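You operate a simulated robot arm through the tools that you are given. There is no shell and no other tool.

The job below is to be done with a simulated robot arm. You get a single attempt, and the scene is never put back.

JOB
Give the white open dumpling its waist in the steel collar.
Fine: seat it, wind the yellow bar knob in till the waist shows without bursting it, wind back to slack, lay it in the basket; drop nothing.
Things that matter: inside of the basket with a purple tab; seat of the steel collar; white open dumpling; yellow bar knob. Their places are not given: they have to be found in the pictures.

Only the result counts: the job must be done as asked and must still hold three seconds after the hand-in. Knocking over, shifting, dropping, spilling or breaking anything else fails it.

ROBOT AND FRAMES
A 7-joint arm with a two-finger parallel gripper, fixed in place. Base frame: the origin is at the foot of the arm, x ahead of it, y to its left, z up; the work surface is at about z = 850. Readings come in mm, rad, newtons and seconds.
With the tool pointing down near the work surface it reaches from about 240 to 680 mm from the base axis. Its first joint turns from -1.152 to 1.152 rad. Payload 2.4 kg.
Tool frame: the origin (TCP) lies between the finger pads and is the grasp point; the fingertips stand 30 mm ahead of it; z points along the fingers, y is the line along which they close. The gripper opens to 94 mm. The fingers are 28 mm wide and 10 mm thick; the gripper's body (50 by 96 mm) begins 55 mm behind the TCP.
Orientation is told as [roll, pitch, yaw] about the base's x, y, z axes, in that order, counted from this pose: with the fingers straight down and closing along the base's y, the tool's x points along the base's -x, its y along +y and its z along -z.

CONTROLS
- The arm moves only by the tool drive_tool. Its argument "series" is a list of rows, each a list of 3 entries, a list of its own where there are three numbers: the shift along the tool's x, y, z in units of 30 mm (1.0 is 30 mm), then the turn, a rotation vector about the tool's x, y, z in units of 5 degrees (1.0 is 5 degrees), then the opening in per cent of the stroke, from 0 (shut) to 100 (fully open). In form: [[[dx, dy, dz], [ax, ay, az], jaw], ...]. A call has 1 to 20 rows; each row shifts and turns the commanded pose from where the row before left it, along the tool's axes as they then stand. A call with a number of a shift or a turn outside -1 to 1 is refused whole. Each row takes 0.2 s and may step no farther than 50 mm and 0.15 rad from the row before; otherwise, or with a gripper value out of range, the whole call is refused. Where a pose cannot be reached the arm comes as near as it can. A force on the tool above 50 N (or 10 N above the force at the start of the call, whichever is more), or a blocked arm, ends the call early, and 0.2 s more pass. Each finger travels about 153 mm/s and halts on what it meets, pressing with about 33 N; the grip force reading is that of the motor and also rises with nothing between the fingers. The clock runs only during rows and for 0.2 s after the last one: add rows that do not move to give the fingers time. It gives the time, the measured TCP pose, the force on the tool (base axes), the opening and the grip force at its end, in the units of the frame above (readings bear some noise), with the torque about the TCP (base axes, N m) and any sound that the robot's microphone picked up, and new pictures: "views" is both (left out), scene, wrist or none.
- Cameras (640 x 400 px; columns grow to the right, rows downward): "scene" is fixed at [52.5, 487.7, 1452.4]; the picture's right is [-0.60, -0.80, 0.00], its down [-0.40, 0.30, -0.86] and it looks along [0.69, -0.52, -0.50] (base axes); focal length 342 px, centre (320, 200). "wrist" rides on the gripper at [76, 14, -102] in the tool frame; the picture's right is [-0.18, 0.98, 0.00], its down [-0.75, -0.14, -0.64] and it looks along [-0.63, -0.12, 0.77] (tool axes); focal length 243 px, centre (320, 200).
- pixel_to_xyz(camera, pixels): for up to 12 pixels [column, row] of the newest picture of that camera ("zoom" is the newest enlarged one), the place [x, y, z] in the base frame of the surface seen there, good to about 2 mm. No time passes.
- enlarge(camera, box): a new picture of the part [left, top, right, bottom] of that camera's present view, enlarged. No time passes.
- close_job(): hands the job in; it is judged then, once.

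Open the gripper and draw the arm clear of the work before you hand the job in, unless the task says otherwise.

The tools are called after "Emit:" by a JSON object that holds its "api" and its "payload". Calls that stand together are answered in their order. drive_tool: Moves the arm, as the interface text tells. Its arguments: {"type":"object","properties":{"series":{"type":"array"},"views":{"type":"string","enum":["both","scene","wrist","none"]}},"required":["series"]} The other tools are called the same way: pixel_to_xyz (camera, pixels) gives the place of the surface under pixels of a picture; enlarge (camera, box) takes an enlarged picture of a part of a camera's view; close_job () hands the job in.

At the start:

```text
t: 0.0
tcp_pos: [397.5, -122.2, 1168.1]
orientation: [0.0, -0.001, -0.001]
contact_force: [0.0, 0.1, 0.3]
ft_torque: [0.01, 0.03, 0.02]
finger_gap: 93.9
grip_force: 0.1
```

scene: 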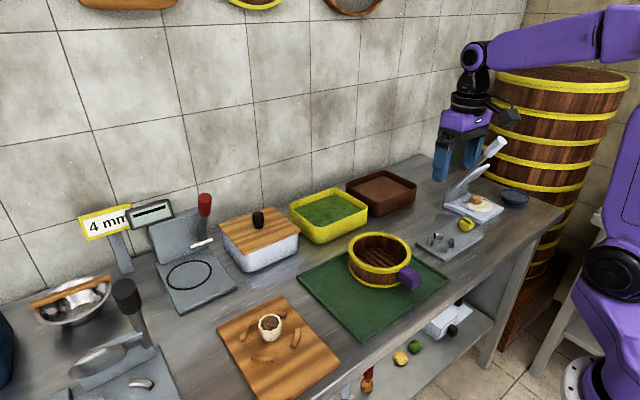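
wrist: 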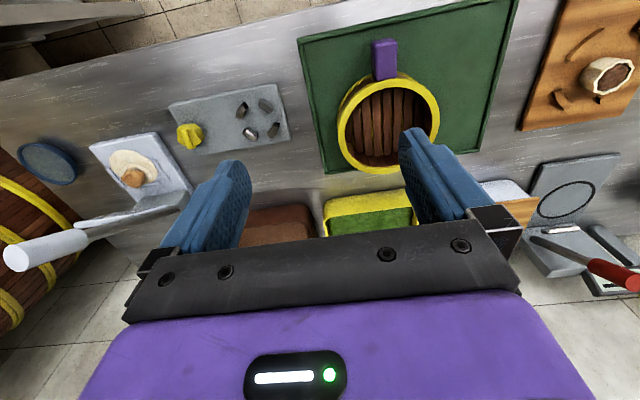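

The scene shows a white open dumpling near (269,326) on a wooden board, a purple-tab basket near (380,260), and a plate with a yellow knob near (455,235). I enlarge these to look closely.

Emit:
{"api": "enlarge", "payload": {"camera": "scene", "box": [400, 190, 540, 278]}}

Emit:
{"api": "enlarge", "payload": {"camera": "scene", "box": [210, 285, 350, 372]}}

Emit:
{"api": "enlarge", "payload": {"camera": "wrist", "box": [150, 70, 310, 170]}}

Emit:
{"api": "enlarge", "payload": {"camera": "wrist", "box": [510, 20, 640, 101]}}

Emit:
{"api": "pixel_to_xyz", "payload": {"camera": "scene", "pixels": [[269, 317], [269, 326], [268, 340], [240, 340], [467, 224], [437, 240], [450, 242], [460, 236], [380, 255], [408, 278], [380, 235], [300, 360]]}}

Emit:
{"api": "pixel_to_xyz", "payload": {"camera": "wrist", "pixels": [[608, 76], [598, 78], [190, 136], [243, 109], [265, 105], [251, 134], [273, 130], [258, 120], [385, 60], [388, 130], [345, 120], [430, 120]]}}

```text
4.55 times, centred on (470, 234) of scene
```

zoom: 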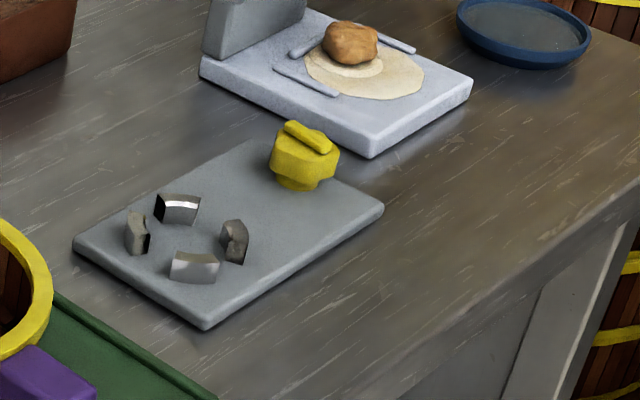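

```text
4.57 times, centred on (280, 328) of scene
```

zoom: 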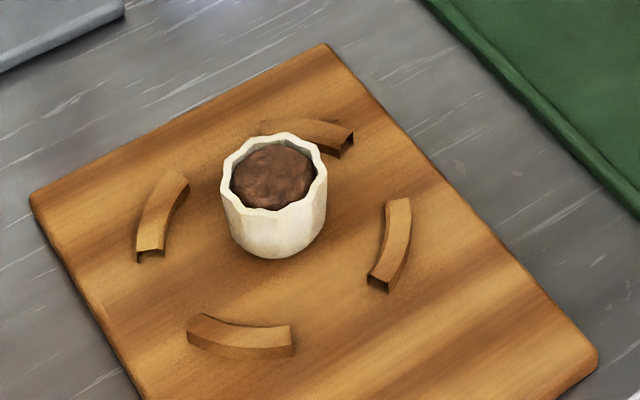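

```text
4.00 times, centred on (230, 120) of wrist
```

zoom: 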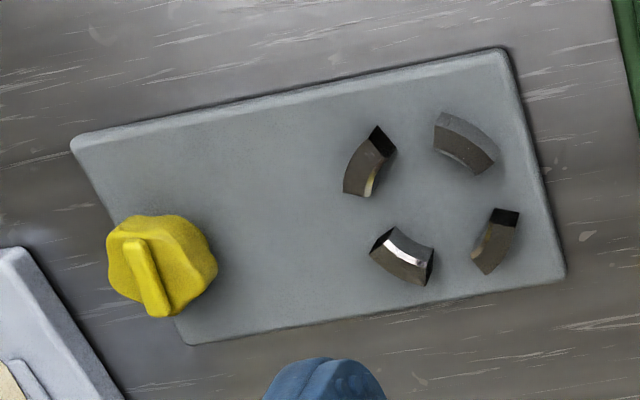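

```text
4.92 times, centred on (575, 60) of wrist
```

zoom: 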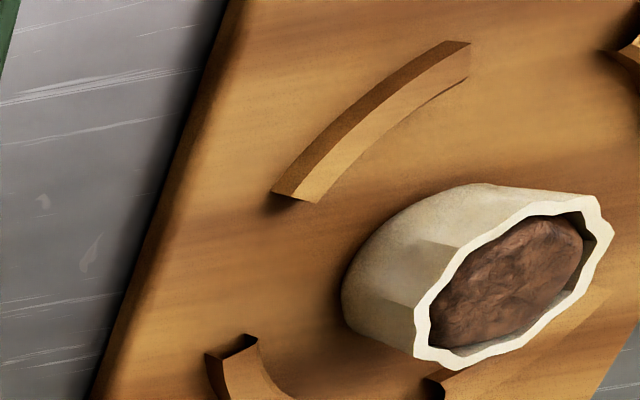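

```text
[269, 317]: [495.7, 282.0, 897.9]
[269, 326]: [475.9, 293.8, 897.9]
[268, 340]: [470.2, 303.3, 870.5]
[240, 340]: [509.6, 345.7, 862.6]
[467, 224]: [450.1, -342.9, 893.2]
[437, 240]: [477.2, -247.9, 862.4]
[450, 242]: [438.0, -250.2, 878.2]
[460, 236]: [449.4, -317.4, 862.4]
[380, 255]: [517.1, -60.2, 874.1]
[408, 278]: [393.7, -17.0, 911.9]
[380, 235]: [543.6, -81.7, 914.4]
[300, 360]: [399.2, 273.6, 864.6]
```

```text
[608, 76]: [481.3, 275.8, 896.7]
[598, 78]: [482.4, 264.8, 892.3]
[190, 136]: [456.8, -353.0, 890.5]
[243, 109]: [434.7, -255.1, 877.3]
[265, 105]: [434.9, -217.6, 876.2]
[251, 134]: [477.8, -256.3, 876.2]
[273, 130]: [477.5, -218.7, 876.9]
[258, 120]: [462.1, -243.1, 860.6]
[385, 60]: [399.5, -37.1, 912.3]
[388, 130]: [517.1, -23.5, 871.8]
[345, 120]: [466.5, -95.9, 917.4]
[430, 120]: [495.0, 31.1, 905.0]
```

The dumpling centre seems near (482,285) with rim z≈898 on a board at z≈863; the collar's four steel jaws are centred near (456,-237) with tops z≈877. I measure the dumpling and the wooden arcs around it in a finer zoom.

Emit:
{"api": "enlarge", "payload": {"camera": "scene", "box": [235, 303, 305, 347]}}

Emit:
{"api": "pixel_to_xyz", "payload": {"camera": "zoom", "pixels": [[320, 200], [200, 150], [420, 150], [305, 60], [300, 220], [300, 330], [200, 250], [420, 250], [90, 150], [480, 100], [600, 220], [560, 330]]}}

```text
9.09 times, centred on (270, 325) of scene
```

zoom: 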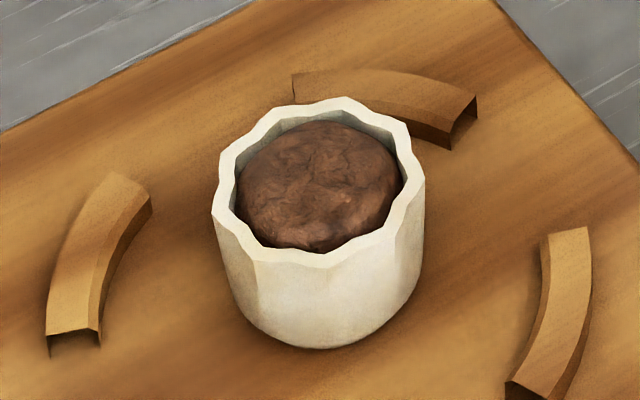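

```text
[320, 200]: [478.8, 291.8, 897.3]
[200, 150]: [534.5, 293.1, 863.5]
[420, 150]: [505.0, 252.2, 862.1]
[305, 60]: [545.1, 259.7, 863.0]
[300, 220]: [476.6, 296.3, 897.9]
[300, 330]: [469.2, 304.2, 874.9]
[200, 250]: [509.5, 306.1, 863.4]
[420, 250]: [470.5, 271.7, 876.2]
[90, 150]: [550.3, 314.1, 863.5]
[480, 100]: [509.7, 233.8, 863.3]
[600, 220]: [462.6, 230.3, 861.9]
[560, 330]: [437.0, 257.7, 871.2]
```

The newest zoom shows the rim between columns 212 and 425 and the wood arcs at (100,250), (390,90), (565,300). I query the rim and arc tops.

Emit:
{"api": "pixel_to_xyz", "payload": {"camera": "zoom", "pixels": [[345, 102], [220, 205], [417, 180], [330, 260], [260, 255], [405, 130], [228, 165], [110, 210], [75, 310], [400, 85], [570, 250], [550, 370]]}}

Emit:
{"api": "enlarge", "payload": {"camera": "scene", "box": [415, 225, 485, 269]}}

```text
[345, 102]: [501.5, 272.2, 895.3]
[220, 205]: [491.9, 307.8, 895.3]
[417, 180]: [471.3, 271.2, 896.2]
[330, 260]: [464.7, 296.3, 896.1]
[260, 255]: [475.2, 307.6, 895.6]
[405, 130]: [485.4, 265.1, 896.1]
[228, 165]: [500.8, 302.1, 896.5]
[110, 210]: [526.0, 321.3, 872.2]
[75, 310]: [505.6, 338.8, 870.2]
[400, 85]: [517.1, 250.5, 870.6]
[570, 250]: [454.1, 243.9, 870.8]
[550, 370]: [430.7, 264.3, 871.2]
```

```text
9.09 times, centred on (450, 247) of scene
```

zoom: 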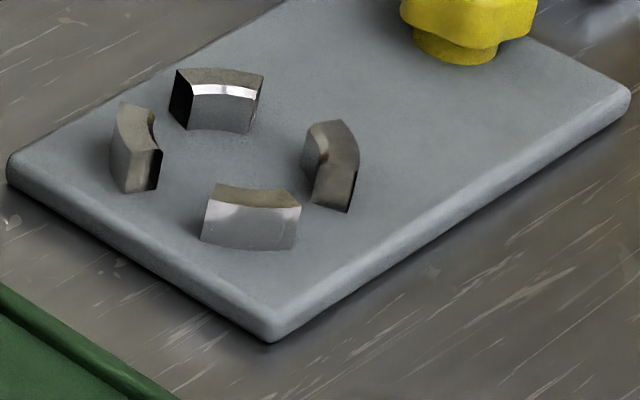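

The dumpling centre is about (484,287), radius ≈22, rim z≈896; wood arcs top z≈871. Now I look at the knob near (467,226) and the press lever beside it.

Emit:
{"api": "enlarge", "payload": {"camera": "scene", "box": [445, 205, 493, 235]}}

Emit:
{"api": "pixel_to_xyz", "payload": {"camera": "zoom", "pixels": [[320, 160], [280, 120], [360, 190], [260, 170], [320, 220], [370, 200], [240, 200], [300, 290], [330, 90], [400, 230], [250, 140], [350, 150]]}}

Emit:
{"api": "pixel_to_xyz", "payload": {"camera": "scene", "pixels": [[497, 145], [480, 162], [465, 182], [455, 195], [450, 200], [476, 200], [482, 205], [465, 212], [500, 212], [515, 197], [500, 190], [447, 207]]}}

```text
13.33 times, centred on (469, 220) of scene
```

zoom: 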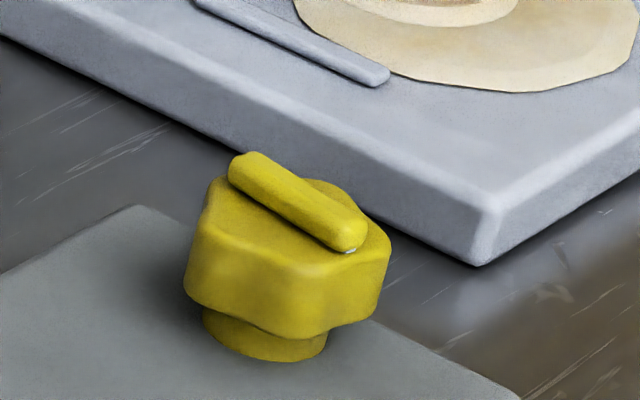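

```text
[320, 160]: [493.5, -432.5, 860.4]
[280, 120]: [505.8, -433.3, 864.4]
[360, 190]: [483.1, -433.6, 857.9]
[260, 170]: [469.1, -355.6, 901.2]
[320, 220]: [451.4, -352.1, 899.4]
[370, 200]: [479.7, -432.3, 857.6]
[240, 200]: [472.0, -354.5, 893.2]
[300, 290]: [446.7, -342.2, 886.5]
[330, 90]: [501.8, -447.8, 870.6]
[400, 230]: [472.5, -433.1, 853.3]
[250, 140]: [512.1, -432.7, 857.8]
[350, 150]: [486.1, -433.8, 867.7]
```

```text
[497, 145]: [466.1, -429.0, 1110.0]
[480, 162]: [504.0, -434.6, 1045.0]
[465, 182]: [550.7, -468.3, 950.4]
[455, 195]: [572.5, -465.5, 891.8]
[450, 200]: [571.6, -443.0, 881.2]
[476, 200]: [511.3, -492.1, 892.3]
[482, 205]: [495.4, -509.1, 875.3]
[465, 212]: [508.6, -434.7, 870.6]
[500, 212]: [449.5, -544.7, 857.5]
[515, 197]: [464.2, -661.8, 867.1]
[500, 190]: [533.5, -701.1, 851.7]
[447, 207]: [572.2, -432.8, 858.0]
```

The knob's bar runs nearly along base x at about (455,-353), top z≈901; the press lever leans up to z≈1110 near y=-430, so I must stay clear of it. I check heights of objects around the dumpling (red handle (203,200), black handle (125,295)) and the basket.

Emit:
{"api": "pixel_to_xyz", "payload": {"camera": "scene", "pixels": [[204, 200], [204, 225], [205, 242], [125, 290], [140, 330], [150, 215], [258, 217], [265, 240], [150, 385], [100, 350], [120, 255], [75, 290]]}}

Emit:
{"api": "enlarge", "payload": {"camera": "scene", "box": [330, 220, 430, 300]}}

Emit:
{"api": "pixel_to_xyz", "payload": {"camera": "zoom", "pixels": [[320, 75], [130, 150], [500, 150], [330, 340], [300, 200], [340, 260], [260, 160], [480, 400], [150, 230], [480, 230], [400, 150], [560, 380]]}}

```text
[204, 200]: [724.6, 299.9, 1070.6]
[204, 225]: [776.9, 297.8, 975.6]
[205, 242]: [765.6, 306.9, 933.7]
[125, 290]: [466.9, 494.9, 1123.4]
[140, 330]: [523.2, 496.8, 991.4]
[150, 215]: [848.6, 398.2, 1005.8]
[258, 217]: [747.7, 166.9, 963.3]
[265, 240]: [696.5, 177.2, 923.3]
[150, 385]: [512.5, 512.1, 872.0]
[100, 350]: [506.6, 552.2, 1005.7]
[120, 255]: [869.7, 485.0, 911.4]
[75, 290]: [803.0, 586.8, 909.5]
```

```text
5.00 times, centred on (380, 260) of scene
```

zoom: 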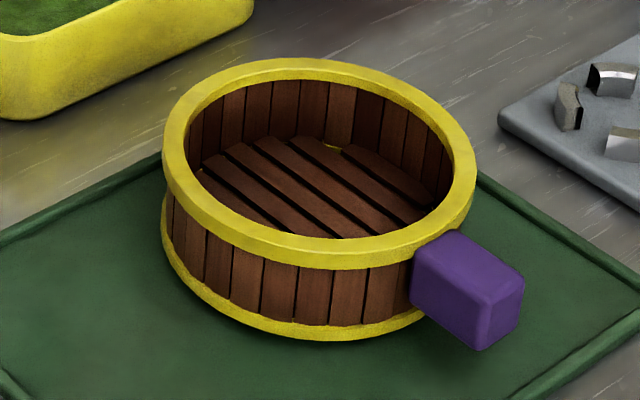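

```text
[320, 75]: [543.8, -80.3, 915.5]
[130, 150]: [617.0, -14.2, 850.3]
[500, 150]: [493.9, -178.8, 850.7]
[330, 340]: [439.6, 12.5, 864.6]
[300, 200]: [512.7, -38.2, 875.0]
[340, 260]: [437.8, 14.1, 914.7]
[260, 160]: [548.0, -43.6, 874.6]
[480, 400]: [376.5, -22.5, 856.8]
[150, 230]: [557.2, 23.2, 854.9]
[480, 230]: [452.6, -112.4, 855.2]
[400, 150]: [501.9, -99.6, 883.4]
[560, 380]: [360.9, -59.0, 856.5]
```

Basket centre is about (490,-33), floor z≈875, rim z≈916, inner radius ≈60. Path to the dumpling at height ≥1020 is clear, so I move above it with the jaw open.

Emit:
{"api": "drive_tool", "payload": {"series": [[[-0.206, 0.974, 0.35], [0, 0, 0], 100], [[-0.206, 0.974, 0.35], [0, 0, 0], 100], [[-0.206, 0.974, 0.35], [0, 0, 0], 100], [[-0.206, 0.974, 0.35], [0, 0, 0], 100], [[-0.206, 0.974, 0.35], [0, 0, 0], 100], [[-0.206, 0.974, 0.35], [0, 0, 0], 100], [[-0.206, 0.974, 0.35], [0, 0, 0], 100], [[-0.206, 0.974, 0.35], [0, 0, 0], 100], [[-0.206, 0.974, 0.35], [0, 0, 0], 100], [[-0.206, 0.974, 0.35], [0, 0, 0], 100], [[-0.206, 0.974, 0.35], [0, 0, 0], 100], [[-0.206, 0.974, 0.35], [0, 0, 0], 100], [[-0.206, 0.974, 0.35], [0, 0, 0], 100], [[-0.206, 0.974, 0.35], [0, 0, 0], 100], [[0, 0, 0], [0, 0, 0], 100]]}}

```text
t: 3.2
tcp_pos: [480.6, 286.6, 1021.3]
orientation: [-0.001, -0.001, 0.0]
contact_force: [-0.1, 0.1, 1.2]
ft_torque: [0.04, -0.02, -0.02]
finger_gap: 94.3
grip_force: 0.2
```

scene: 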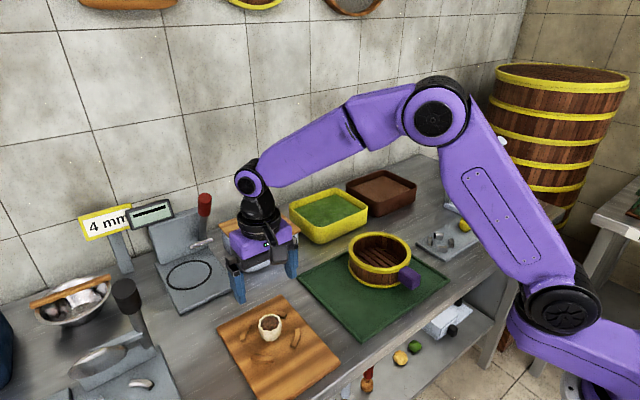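
wrist: 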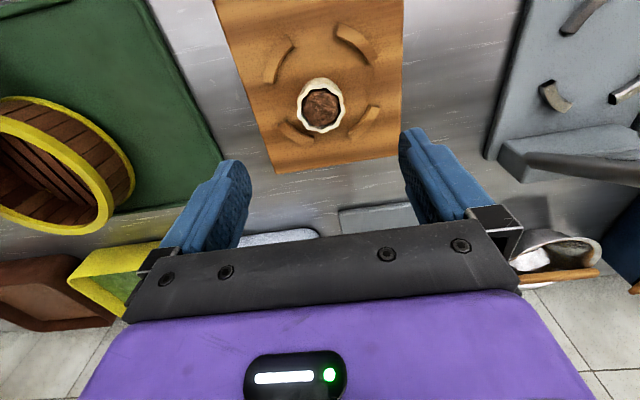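

TCP is at (480.6,286.6,1021). The dumpling shows at (320,105) in the wrist view; I zoom in to refine its centre.

Emit:
{"api": "enlarge", "payload": {"camera": "wrist", "box": [272, 75, 368, 135]}}

Emit:
{"api": "pixel_to_xyz", "payload": {"camera": "zoom", "pixels": [[320, 90], [190, 195], [455, 195], [330, 355], [210, 130], [435, 120], [200, 290], [440, 300], [325, 210], [260, 330], [390, 340], [60, 300]]}}

```text
6.67 times, centred on (320, 105) of wrist
```

zoom: 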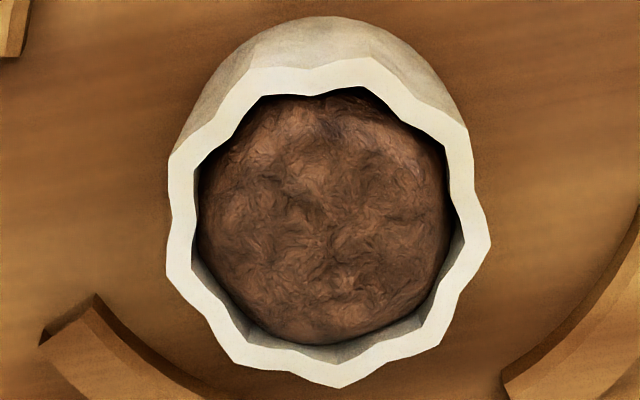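

```text
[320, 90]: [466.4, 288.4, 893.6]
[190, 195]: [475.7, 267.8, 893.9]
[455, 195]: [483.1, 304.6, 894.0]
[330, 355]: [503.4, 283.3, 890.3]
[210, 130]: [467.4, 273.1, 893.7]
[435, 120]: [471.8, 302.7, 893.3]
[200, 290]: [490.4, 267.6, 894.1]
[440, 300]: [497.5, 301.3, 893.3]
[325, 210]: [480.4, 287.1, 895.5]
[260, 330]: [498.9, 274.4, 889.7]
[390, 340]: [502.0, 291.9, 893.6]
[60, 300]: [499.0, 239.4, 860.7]
```

Refined: dumpling centre ≈(484,287), outer diameter ≈45, rim z≈893.6. I descend to TCP z≈910 (fingertips at ≈880, above the wood arcs at 871).

Emit:
{"api": "drive_tool", "payload": {"series": [[[-0.113, 0.013, 0.6], [0, 0, 0], 100], [[0, 0, 0.8], [0, 0, 0], 100], [[0, 0, 0.8], [0, 0, 0], 100], [[0, 0, 0.7], [0, 0, 0], 100], [[0, 0, 0.5], [0, 0, 0], 100], [[0, 0, 0.31], [0, 0, 0], 100], [[0, 0, 0], [0, 0, 0], 100]]}}

```text
t: 4.8
tcp_pos: [486.7, 289.2, 908.4]
orientation: [-0.002, 0.001, 0.002]
contact_force: [0.1, 0.3, 0.7]
ft_torque: [0.02, 0.01, 0.01]
finger_gap: 93.9
grip_force: 0.1
```

scene: 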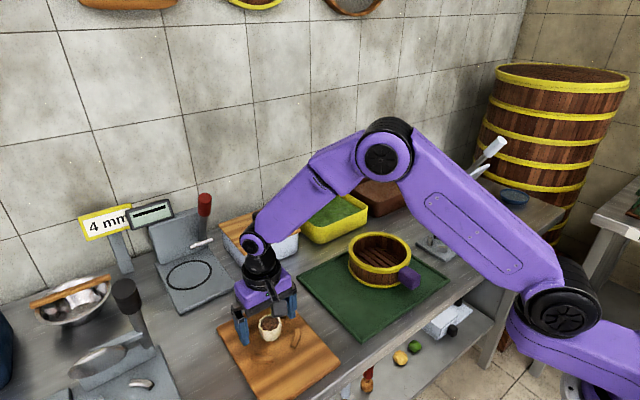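
wrist: 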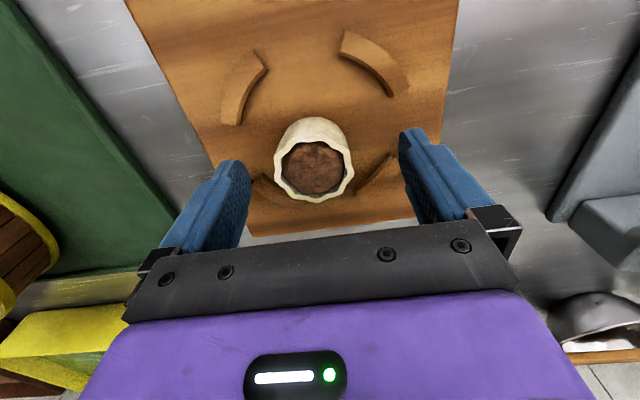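

The TCP reads (486.7,289.2,908.4), a couple of mm off; I check the dumpling's place from this near view.

Emit:
{"api": "pixel_to_xyz", "payload": {"camera": "wrist", "pixels": [[277, 170], [351, 170], [315, 140], [315, 200], [315, 168], [284, 190], [345, 190], [284, 150], [343, 150], [235, 160], [415, 150], [310, 125]]}}

Emit:
{"api": "drive_tool", "payload": {"series": [[[0, 0, 0], [0, 0, 0], 100]], "views": "none"}}

```text
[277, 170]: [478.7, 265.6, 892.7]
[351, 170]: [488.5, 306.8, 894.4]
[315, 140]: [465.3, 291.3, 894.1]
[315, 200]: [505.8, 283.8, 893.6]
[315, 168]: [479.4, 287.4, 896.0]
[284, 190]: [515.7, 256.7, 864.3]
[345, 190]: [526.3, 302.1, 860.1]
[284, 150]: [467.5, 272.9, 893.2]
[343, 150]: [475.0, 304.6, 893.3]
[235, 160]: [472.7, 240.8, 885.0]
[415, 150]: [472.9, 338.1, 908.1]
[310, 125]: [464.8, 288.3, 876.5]
```

```text
t: 5.2
tcp_pos: [487.4, 288.8, 907.3]
orientation: [-0.001, 0.001, 0.0]
contact_force: [0.2, -0.2, -1.1]
ft_torque: [0.0, 0.0, -0.04]
finger_gap: 93.7
grip_force: 0.0
```

Dumpling centre is ≈(484.5,286.5); I nudge x by -2.5 mm and up 2 mm, then close to just short of contact.

Emit:
{"api": "drive_tool", "payload": {"series": [[[0.083, -0.02, -0.07], [0, 0, 0], 100], [[0, 0, 0], [0, 0, 0], 80], [[0, 0, 0], [0, 0, 0], 60], [[0, 0, 0], [0, 0, 0], 54], [[0, 0, 0], [0, 0, 0], 54]], "views": "wrist"}}

```text
t: 6.4
tcp_pos: [485.6, 288.4, 911.3]
orientation: [0.001, 0.001, 0.0]
contact_force: [-0.2, 0.1, -0.1]
ft_torque: [0.02, -0.03, 0.02]
finger_gap: 50.7
grip_force: 0.0
```

wrist: 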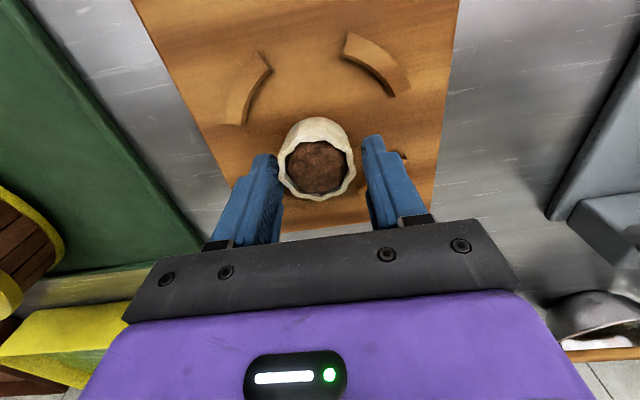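

The left finger is nearly touching while the right one has a ~5 mm gap, so I shift y by -2.5 mm and close gently in steps.

Emit:
{"api": "drive_tool", "payload": {"series": [[[0, -0.085, 0], [0, 0, 0], 54], [[0, 0, 0], [0, 0, 0], 51], [[0, 0, 0], [0, 0, 0], 49], [[0, 0, 0], [0, 0, 0], 48], [[0, 0, 0], [0, 0, 0], 47], [[0, 0, 0], [0, 0, 0], 47]], "views": "wrist"}}

Emit:
{"api": "enlarge", "payload": {"camera": "wrist", "box": [230, 95, 420, 215]}}

```text
t: 7.8
tcp_pos: [485.6, 285.7, 911.8]
orientation: [-0.001, 0.0, 0.0]
contact_force: [0.2, -0.5, -0.5]
ft_torque: [-0.01, 0.01, -0.04]
finger_gap: 44.8
grip_force: 0.6
```

wrist: 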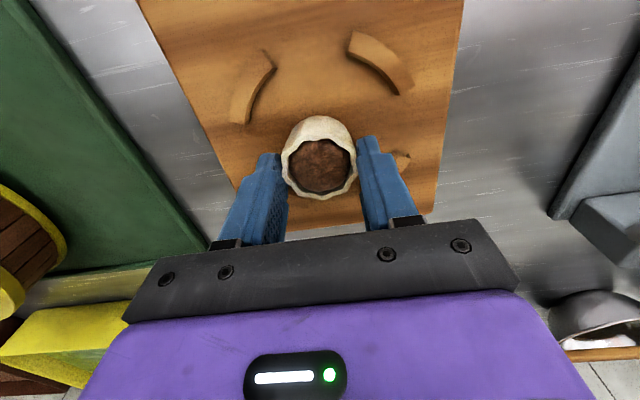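

```text
3.33 times, centred on (325, 155) of wrist
```

zoom: 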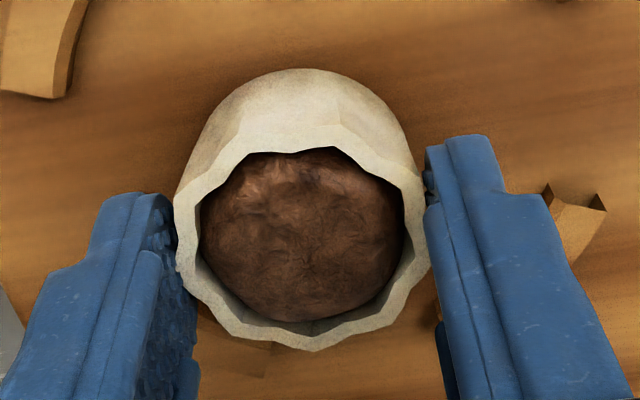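

Gap 44.8 and both pads are nearly touching. I close further in 1 % steps and watch the grip force.

Emit:
{"api": "drive_tool", "payload": {"series": [[[0, 0, 0], [0, 0, 0], 46], [[0, 0, 0], [0, 0, 0], 45], [[0, 0, 0], [0, 0, 0], 45]], "views": "none"}}

```text
t: 8.6
tcp_pos: [484.5, 285.9, 910.5]
orientation: [0.001, 0.0, -0.001]
contact_force: [0.2, -0.3, -0.4]
ft_torque: [0.04, -0.02, 0.01]
finger_gap: 43.6
grip_force: 1.4
```

Gap 43.6 against a commanded 42.3: contact is starting (1.4 N). I squeeze a little more.

Emit:
{"api": "drive_tool", "payload": {"series": [[[0, 0, 0], [0, 0, 0], 43], [[0, 0, 0], [0, 0, 0], 41], [[0, 0, 0], [0, 0, 0], 41]], "views": "wrist"}}

```text
t: 9.4
tcp_pos: [485.6, 286.1, 911.5]
orientation: [0.001, -0.001, 0.001]
contact_force: [-0.3, -1.7, 1.1]
ft_torque: [-0.06, 0.01, 0.0]
finger_gap: 42.9
grip_force: 32.9
```

wrist: 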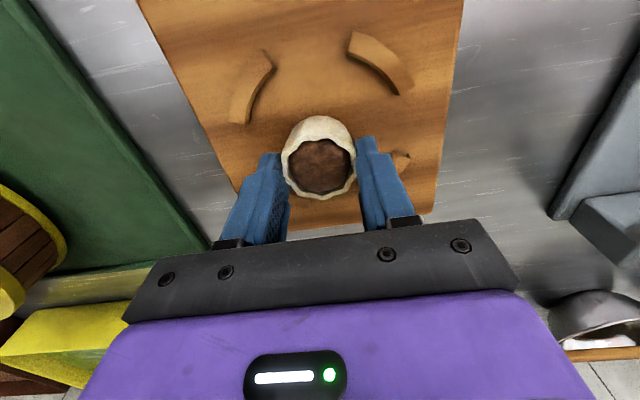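

Firm grip now: gap 42.9, 32.9 N. I lift slowly and check that it comes along.

Emit:
{"api": "drive_tool", "payload": {"series": [[[0, 0, -0.2], [0, 0, 0], 41], [[0, 0, -0.4], [0, 0, 0], 41], [[0, 0, -0.6], [0, 0, 0], 41], [[0, 0, -0.6], [0, 0, 0], 41], [[0, 0, 0], [0, 0, 0], 41]]}}

Emit:
{"api": "enlarge", "payload": {"camera": "scene", "box": [215, 260, 335, 335]}}

```text
t: 10.6
tcp_pos: [485.0, 285.3, 965.6]
orientation: [0.001, 0.001, 0.001]
contact_force: [0.3, -0.3, -0.3]
ft_torque: [-0.01, 0.0, -0.02]
finger_gap: 43.1
grip_force: 32.9
```

scene: 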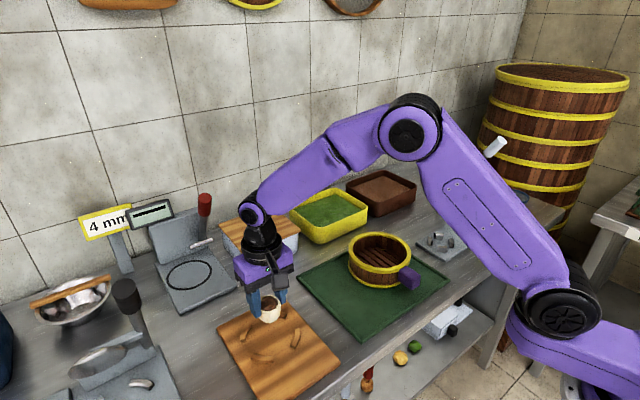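
wrist: 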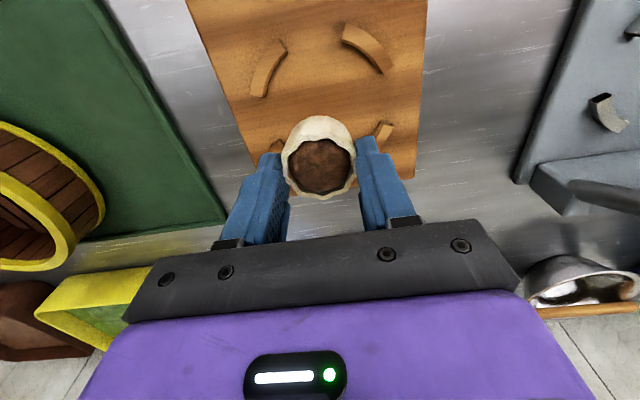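

```text
5.33 times, centred on (275, 298) of scene
```

zoom: 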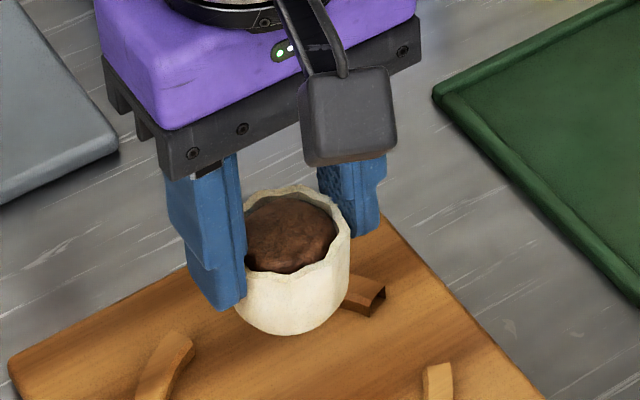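

The dumpling is lifted cleanly (bottom ≈48.5 mm below the TCP). I raise it to z≈1010 and carry it over toward the collar.

Emit:
{"api": "drive_tool", "payload": {"series": [[[0, 0, -0.75], [0, 0, 0], 41], [[0, -0.5, -0.75], [0, 0, 0], 41], [[0.05, -0.9, 0], [0, 0, 0], 41], [[0.05, -0.9, 0], [0, 0, 0], 41], [[0.05, -0.9, 0], [0, 0, 0], 41], [[0.05, -0.9, 0], [0, 0, 0], 41], [[0.05, -0.9, 0], [0, 0, 0], 41], [[0.05, -0.9, 0], [0, 0, 0], 41], [[0.05, -0.9, 0], [0, 0, 0], 41], [[0.05, -0.9, 0], [0, 0, 0], 41], [[0.05, -0.9, 0], [0, 0, 0], 41], [[0.05, -0.9, 0], [0, 0, 0], 41], [[0.05, -0.9, 0], [0, 0, 0], 41], [[0.05, -0.9, 0], [0, 0, 0], 41], [[0.05, -0.9, 0], [0, 0, 0], 41], [[0.05, -0.9, 0], [0, 0, 0], 41], [[0.05, -0.9, 0], [0, 0, 0], 41], [[0.05, -0.9, 0], [0, 0, 0], 41], [[0.05, -0.9, 0], [0, 0, 0], 41], [[0.05, -0.9, 0], [0, 0, 0], 41]]}}

```text
t: 14.8
tcp_pos: [456.6, -216.1, 1010.8]
orientation: [-0.001, 0.0, 0.001]
contact_force: [-0.6, 0.1, 0.3]
ft_torque: [0.0, 0.01, 0.0]
finger_gap: 42.9
grip_force: 33.4
```

scene: 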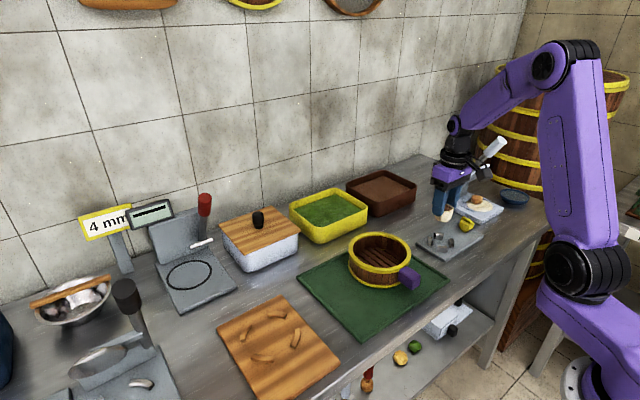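
wrist: 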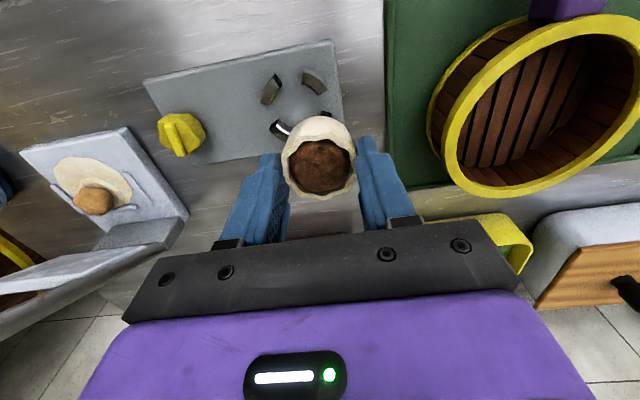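

At (456.6,-216.1,1010.8) with the dumpling held. I zoom on the jaws around (300,100) in the wrist view and in the scene view to pin the seat centre.

Emit:
{"api": "enlarge", "payload": {"camera": "wrist", "box": [240, 55, 352, 145]}}

Emit:
{"api": "pixel_to_xyz", "payload": {"camera": "wrist", "pixels": [[263, 97], [275, 79], [277, 95], [303, 75], [322, 92], [315, 84], [277, 122], [285, 130], [306, 82], [290, 110]]}}

Emit:
{"api": "enlarge", "payload": {"camera": "scene", "box": [420, 228, 468, 258]}}

Emit:
{"api": "pixel_to_xyz", "payload": {"camera": "zoom", "pixels": [[320, 200], [200, 100], [400, 100], [150, 200], [450, 200], [300, 300], [100, 100], [500, 150], [350, 250], [250, 50]]}}

```text
4.44 times, centred on (296, 100) of wrist
```

zoom: 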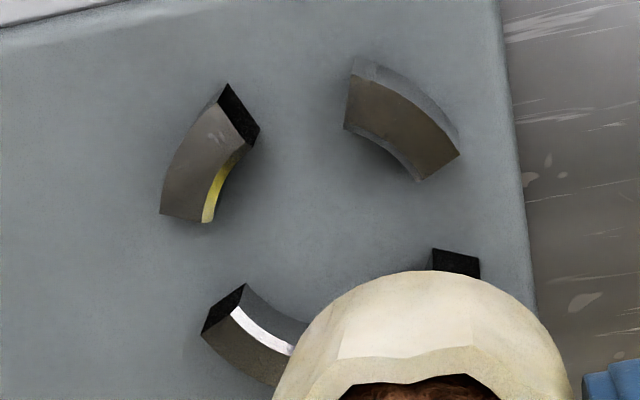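

```text
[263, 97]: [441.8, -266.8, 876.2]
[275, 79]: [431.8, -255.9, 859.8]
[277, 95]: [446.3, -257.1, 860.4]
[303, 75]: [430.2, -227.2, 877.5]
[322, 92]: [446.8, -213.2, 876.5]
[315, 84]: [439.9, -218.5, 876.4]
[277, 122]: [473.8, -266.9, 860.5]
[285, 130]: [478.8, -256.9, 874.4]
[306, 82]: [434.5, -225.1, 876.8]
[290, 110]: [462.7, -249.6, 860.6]
```

```text
13.33 times, centred on (444, 243) of scene
```

zoom: 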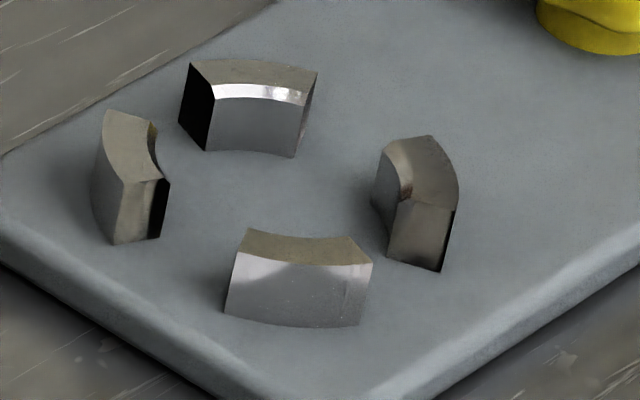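

```text
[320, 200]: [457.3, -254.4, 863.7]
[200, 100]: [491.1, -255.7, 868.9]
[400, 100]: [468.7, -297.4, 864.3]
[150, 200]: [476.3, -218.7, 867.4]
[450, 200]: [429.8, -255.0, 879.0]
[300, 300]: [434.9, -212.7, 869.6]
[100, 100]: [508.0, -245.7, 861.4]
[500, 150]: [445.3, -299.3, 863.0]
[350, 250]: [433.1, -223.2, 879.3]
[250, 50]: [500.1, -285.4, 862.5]
```

The scene zoom shows all four jaws; I query the corners of their top faces to compute the seat centre and inner radius.

Emit:
{"api": "pixel_to_xyz", "payload": {"camera": "zoom", "pixels": [[196, 68], [310, 76], [300, 88], [220, 85], [260, 82], [110, 116], [148, 126], [153, 172], [122, 176], [128, 145], [388, 152], [430, 141]]}}

Emit:
{"api": "pixel_to_xyz", "payload": {"camera": "zoom", "pixels": [[453, 185], [406, 195], [425, 175], [250, 234], [346, 241], [362, 260], [244, 250], [300, 245], [400, 170], [258, 150], [140, 230], [290, 155]]}}

```text
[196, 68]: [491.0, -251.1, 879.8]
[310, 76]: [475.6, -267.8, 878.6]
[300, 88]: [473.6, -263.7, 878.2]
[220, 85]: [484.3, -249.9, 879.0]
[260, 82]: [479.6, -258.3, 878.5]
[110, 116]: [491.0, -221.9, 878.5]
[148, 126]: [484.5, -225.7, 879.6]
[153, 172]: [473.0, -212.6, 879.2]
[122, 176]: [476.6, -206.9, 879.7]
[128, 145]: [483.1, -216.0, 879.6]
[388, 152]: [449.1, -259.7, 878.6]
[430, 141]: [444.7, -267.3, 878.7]
```

```text
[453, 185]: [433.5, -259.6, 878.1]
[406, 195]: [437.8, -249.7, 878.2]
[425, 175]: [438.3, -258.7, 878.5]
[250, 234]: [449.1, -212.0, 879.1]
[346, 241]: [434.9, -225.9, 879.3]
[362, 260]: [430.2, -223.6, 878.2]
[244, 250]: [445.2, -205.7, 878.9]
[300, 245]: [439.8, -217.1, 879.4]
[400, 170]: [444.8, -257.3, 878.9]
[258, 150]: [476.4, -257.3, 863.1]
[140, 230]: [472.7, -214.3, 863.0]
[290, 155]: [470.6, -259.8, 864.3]
```

Scene corner points put the seat centre near (460.5,-236.8), inner radius ≈26. I cross-check with the wrist camera's corners for the two visible jaws.

Emit:
{"api": "enlarge", "payload": {"camera": "wrist", "box": [250, 65, 346, 125]}}

Emit:
{"api": "pixel_to_xyz", "payload": {"camera": "wrist", "pixels": [[272.5, 80], [277, 88], [261.5, 101.5], [268.5, 103.5], [304, 75], [325.5, 89], [302.5, 83], [318, 94], [271, 131], [279, 136], [327, 113], [331, 114]]}}

```text
6.67 times, centred on (298, 95) of wrist
```

zoom: 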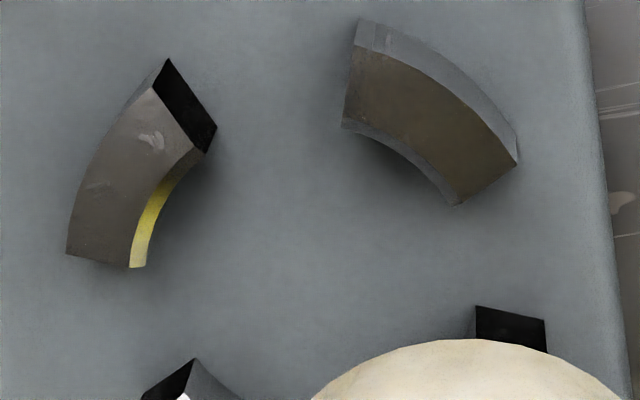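

```text
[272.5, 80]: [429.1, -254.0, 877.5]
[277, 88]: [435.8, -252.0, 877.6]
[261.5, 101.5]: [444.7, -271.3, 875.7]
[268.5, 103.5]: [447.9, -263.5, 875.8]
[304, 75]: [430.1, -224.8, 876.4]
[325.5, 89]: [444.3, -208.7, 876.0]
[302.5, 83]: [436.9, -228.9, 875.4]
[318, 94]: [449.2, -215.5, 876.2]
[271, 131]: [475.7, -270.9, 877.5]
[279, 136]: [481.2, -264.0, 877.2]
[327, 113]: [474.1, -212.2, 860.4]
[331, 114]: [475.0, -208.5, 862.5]
```

Wrist camera gives (460.2,-239.7), scene (460.5,-236.8); I take (460.5,-238.2). I move over it and descend to TCP z≈935 (dumpling bottom ≈886, above the jaws) to check alignment.

Emit:
{"api": "drive_tool", "payload": {"series": [[[-0.05, -0.35, 0], [0, 0, 0], 41], [[-0.05, -0.36, 0], [0, 0, 0], 41], [[0, 0, 0.7], [0, 0, 0], 41], [[0, 0, 0.7], [0, 0, 0], 41], [[0, 0, 0.7], [0, 0, 0], 41], [[0, 0, 0.4], [0, 0, 0], 41], [[0, 0, 0], [0, 0, 0], 41]]}}

Emit:
{"api": "enlarge", "payload": {"camera": "scene", "box": [415, 205, 487, 260]}}

Emit:
{"api": "enlarge", "payload": {"camera": "wrist", "box": [240, 80, 400, 205]}}

```text
t: 16.4
tcp_pos: [463.5, -239.6, 934.9]
orientation: [0.002, 0.0, 0.0]
contact_force: [-0.9, -0.1, 0.2]
ft_torque: [-0.04, 0.0, -0.01]
finger_gap: 43.0
grip_force: 33.1
```

scene: 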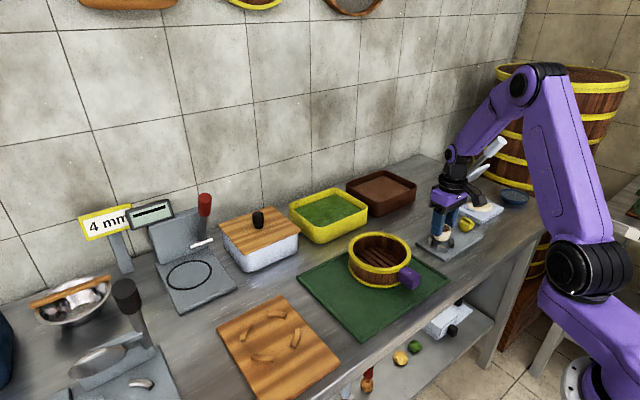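
wrist: 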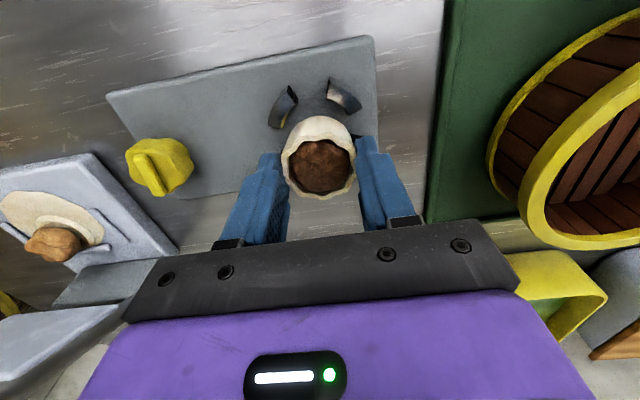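

```text
7.27 times, centred on (451, 232) of scene
```

zoom: 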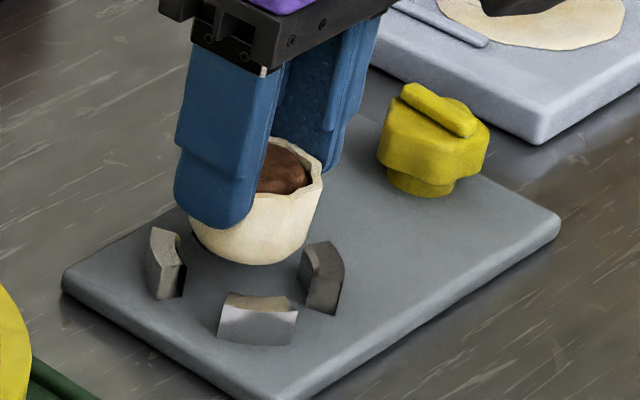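

```text
3.20 times, centred on (320, 142) of wrist
```

zoom: 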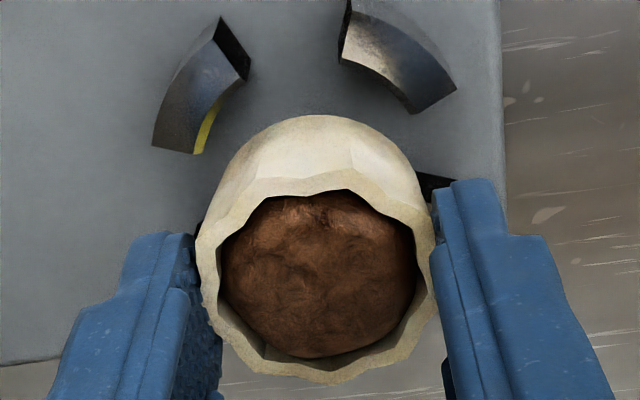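

TCP reads (463.5,-239.6,934.9). I measure the jaw corners and dumpling rim in this near wrist zoom to check relative alignment.

Emit:
{"api": "pixel_to_xyz", "payload": {"camera": "zoom", "pixels": [[216, 32], [242, 78], [160, 142], [192, 148], [345, 50], [450, 92], [345, 60], [412, 108], [210, 250], [432, 230], [310, 185], [330, 375]]}}

Emit:
{"api": "drive_tool", "payload": {"series": [[[0, 0, 0], [0, 0, 0], 41]], "views": "none"}}

Emit:
{"api": "drive_tool", "payload": {"series": [[[0, 0, 0], [0, 0, 0], 41]], "views": "none"}}

```text
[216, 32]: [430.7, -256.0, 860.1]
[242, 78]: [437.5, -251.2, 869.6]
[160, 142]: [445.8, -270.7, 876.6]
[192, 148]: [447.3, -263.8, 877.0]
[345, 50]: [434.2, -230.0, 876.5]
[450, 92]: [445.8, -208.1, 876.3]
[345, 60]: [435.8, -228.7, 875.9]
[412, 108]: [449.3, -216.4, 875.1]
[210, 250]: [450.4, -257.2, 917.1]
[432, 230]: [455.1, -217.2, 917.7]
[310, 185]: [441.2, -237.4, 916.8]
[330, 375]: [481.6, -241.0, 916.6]
```

```text
t: 16.8
tcp_pos: [463.7, -238.6, 935.3]
orientation: [-0.002, -0.001, 0.0]
contact_force: [0.5, -0.2, -0.6]
ft_torque: [-0.03, 0.03, 0.0]
finger_gap: 42.7
grip_force: 33.6
```

```text
t: 17.2
tcp_pos: [462.5, -238.8, 935.5]
orientation: [0.001, 0.0, 0.001]
contact_force: [0.4, 0.0, 0.0]
ft_torque: [0.04, -0.01, -0.01]
finger_gap: 42.8
grip_force: 32.6
```

Relative to the jaws the dumpling sits about +1.3 mm in x and +1–2 mm in y, so I correct by (-1.5,-1.2) and descend slowly to z≈918, watching the force.

Emit:
{"api": "drive_tool", "payload": {"series": [[[0.05, -0.04, 0], [0, 0, 0], 41], [[0, 0, 0.15], [0, 0, 0], 41], [[0, 0, 0.15], [0, 0, 0], 41], [[0, 0, 0.15], [0, 0, 0], 41], [[0, 0, 0.12], [0, 0, 0], 41], [[0, 0, 0], [0, 0, 0], 41]]}}

Emit:
{"api": "enlarge", "payload": {"camera": "scene", "box": [415, 205, 487, 260]}}

Emit:
{"api": "enlarge", "payload": {"camera": "wrist", "box": [240, 80, 400, 205]}}

```text
t: 18.6
tcp_pos: [458.4, -240.0, 919.2]
orientation: [-0.001, -0.001, 0.001]
contact_force: [-0.1, 0.1, -0.6]
ft_torque: [0.0, 0.0, 0.0]
finger_gap: 42.8
grip_force: 33.1
```

scene: 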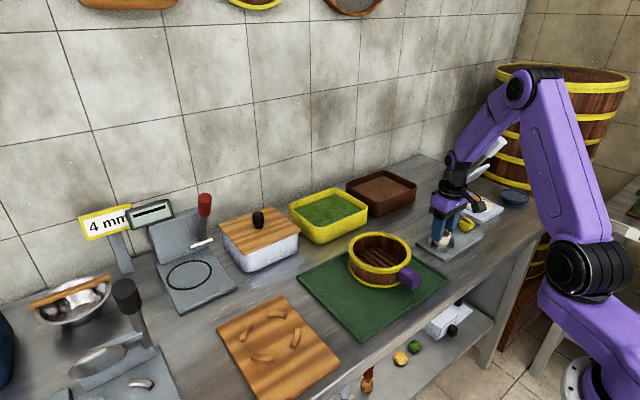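
wrist: 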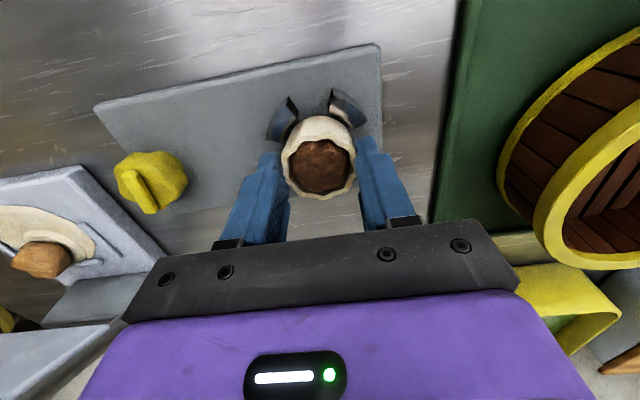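

```text
7.27 times, centred on (451, 232) of scene
```

zoom: 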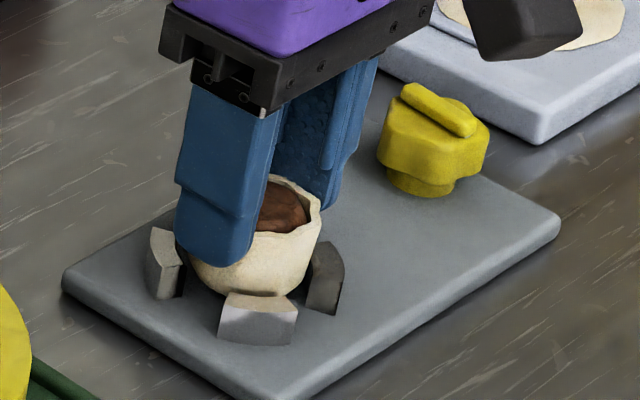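

```text
3.20 times, centred on (320, 142) of wrist
```

zoom: 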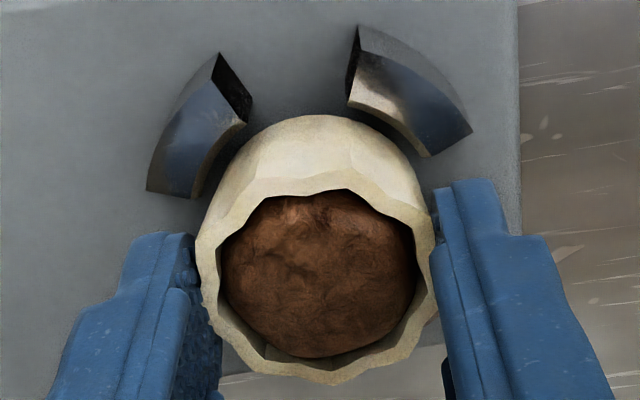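

No contact yet at z≈919; the dumpling bottom is between the jaws with similar gaps either side. I take another reading and measure the jaw/rim points again.

Emit:
{"api": "pixel_to_xyz", "payload": {"camera": "zoom", "pixels": [[150, 186], [190, 192], [240, 118], [215, 70], [360, 45], [466, 130], [420, 150], [358, 98], [210, 250], [432, 230], [310, 185], [330, 375]]}}

Emit:
{"api": "drive_tool", "payload": {"series": [[[0, 0, 0], [0, 0, 0], 41], [[0, 0, 0], [0, 0, 0], 41]], "views": "none"}}

Emit:
{"api": "drive_tool", "payload": {"series": [[[0, 0, 0], [0, 0, 0], 41]], "views": "none"}}

```text
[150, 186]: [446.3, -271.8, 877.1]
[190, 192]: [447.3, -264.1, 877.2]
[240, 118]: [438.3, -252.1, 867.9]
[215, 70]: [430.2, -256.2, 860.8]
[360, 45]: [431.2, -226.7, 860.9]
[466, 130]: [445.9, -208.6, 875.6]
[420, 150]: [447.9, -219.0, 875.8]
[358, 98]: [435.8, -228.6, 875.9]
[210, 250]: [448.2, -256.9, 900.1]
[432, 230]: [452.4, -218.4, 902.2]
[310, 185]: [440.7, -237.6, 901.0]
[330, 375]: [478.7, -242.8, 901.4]
```

```text
t: 19.2
tcp_pos: [459.1, -239.7, 920.1]
orientation: [0.0, 0.001, 0.0]
contact_force: [-0.2, -0.4, 0.1]
ft_torque: [-0.01, 0.01, -0.04]
finger_gap: 43.1
grip_force: 32.8
```

```text
t: 19.6
tcp_pos: [460.4, -239.4, 919.3]
orientation: [0.0, 0.0, -0.001]
contact_force: [0.8, -0.3, -0.2]
ft_torque: [0.01, 0.0, -0.01]
finger_gap: 42.9
grip_force: 33.0
```

Offsets are within ~1.5 mm with about 3 mm clearance; I nudge y by -0.8 mm and lower in small steps toward the seat (expected TCP ≈911).

Emit:
{"api": "drive_tool", "payload": {"series": [[[0, -0.027, 0.05], [0, 0, 0], 41], [[0, 0, 0.06], [0, 0, 0], 41], [[0, 0, 0.06], [0, 0, 0], 41], [[0, 0, 0], [0, 0, 0], 41]]}}

Emit:
{"api": "enlarge", "payload": {"camera": "scene", "box": [415, 205, 487, 260]}}

```text
t: 20.6
tcp_pos: [459.6, -240.7, 915.2]
orientation: [0.0, 0.0, 0.0]
contact_force: [0.9, 0.2, -0.5]
ft_torque: [-0.01, 0.02, 0.0]
finger_gap: 43.4
grip_force: 33.3
```

scene: 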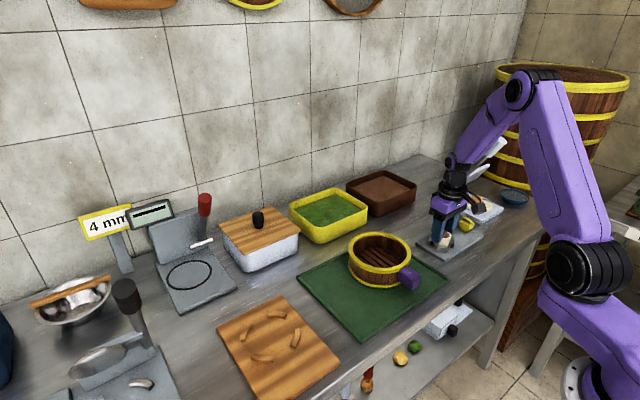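
wrist: 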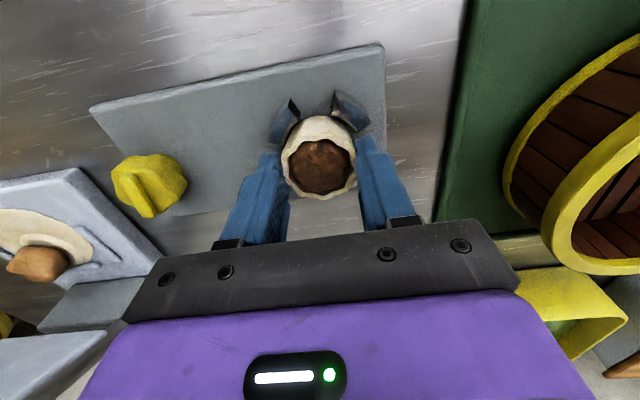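

```text
7.27 times, centred on (451, 232) of scene
```

zoom: 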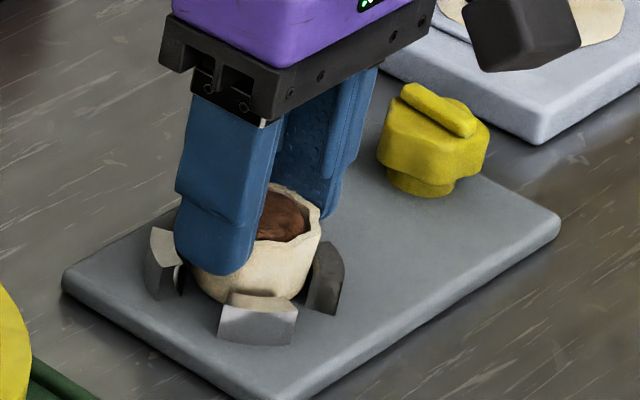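

Still free at 915. I continue in 1 mm steps.

Emit:
{"api": "drive_tool", "payload": {"series": [[[0, 0, 0.035], [0, 0, 0], 41], [[0, 0, 0.035], [0, 0, 0], 41], [[0, 0, 0], [0, 0, 0], 41]], "views": "none"}}

Emit:
{"api": "drive_tool", "payload": {"series": [[[0, 0, 0.035], [0, 0, 0], 41], [[0, 0, 0], [0, 0, 0], 41]], "views": "none"}}

```text
t: 21.4
tcp_pos: [460.4, -240.3, 912.4]
orientation: [0.0, 0.001, 0.0]
contact_force: [-2.6, 0.1, 8.4]
ft_torque: [0.0, 0.14, 0.04]
finger_gap: 43.0
grip_force: 33.2
```

```text
t: 22.0
tcp_pos: [460.3, -240.1, 910.3]
orientation: [-0.001, -0.001, -0.001]
contact_force: [-3.8, -0.4, 20.0]
ft_torque: [0.11, 0.26, 0.0]
finger_gap: 42.7
grip_force: 32.8
```

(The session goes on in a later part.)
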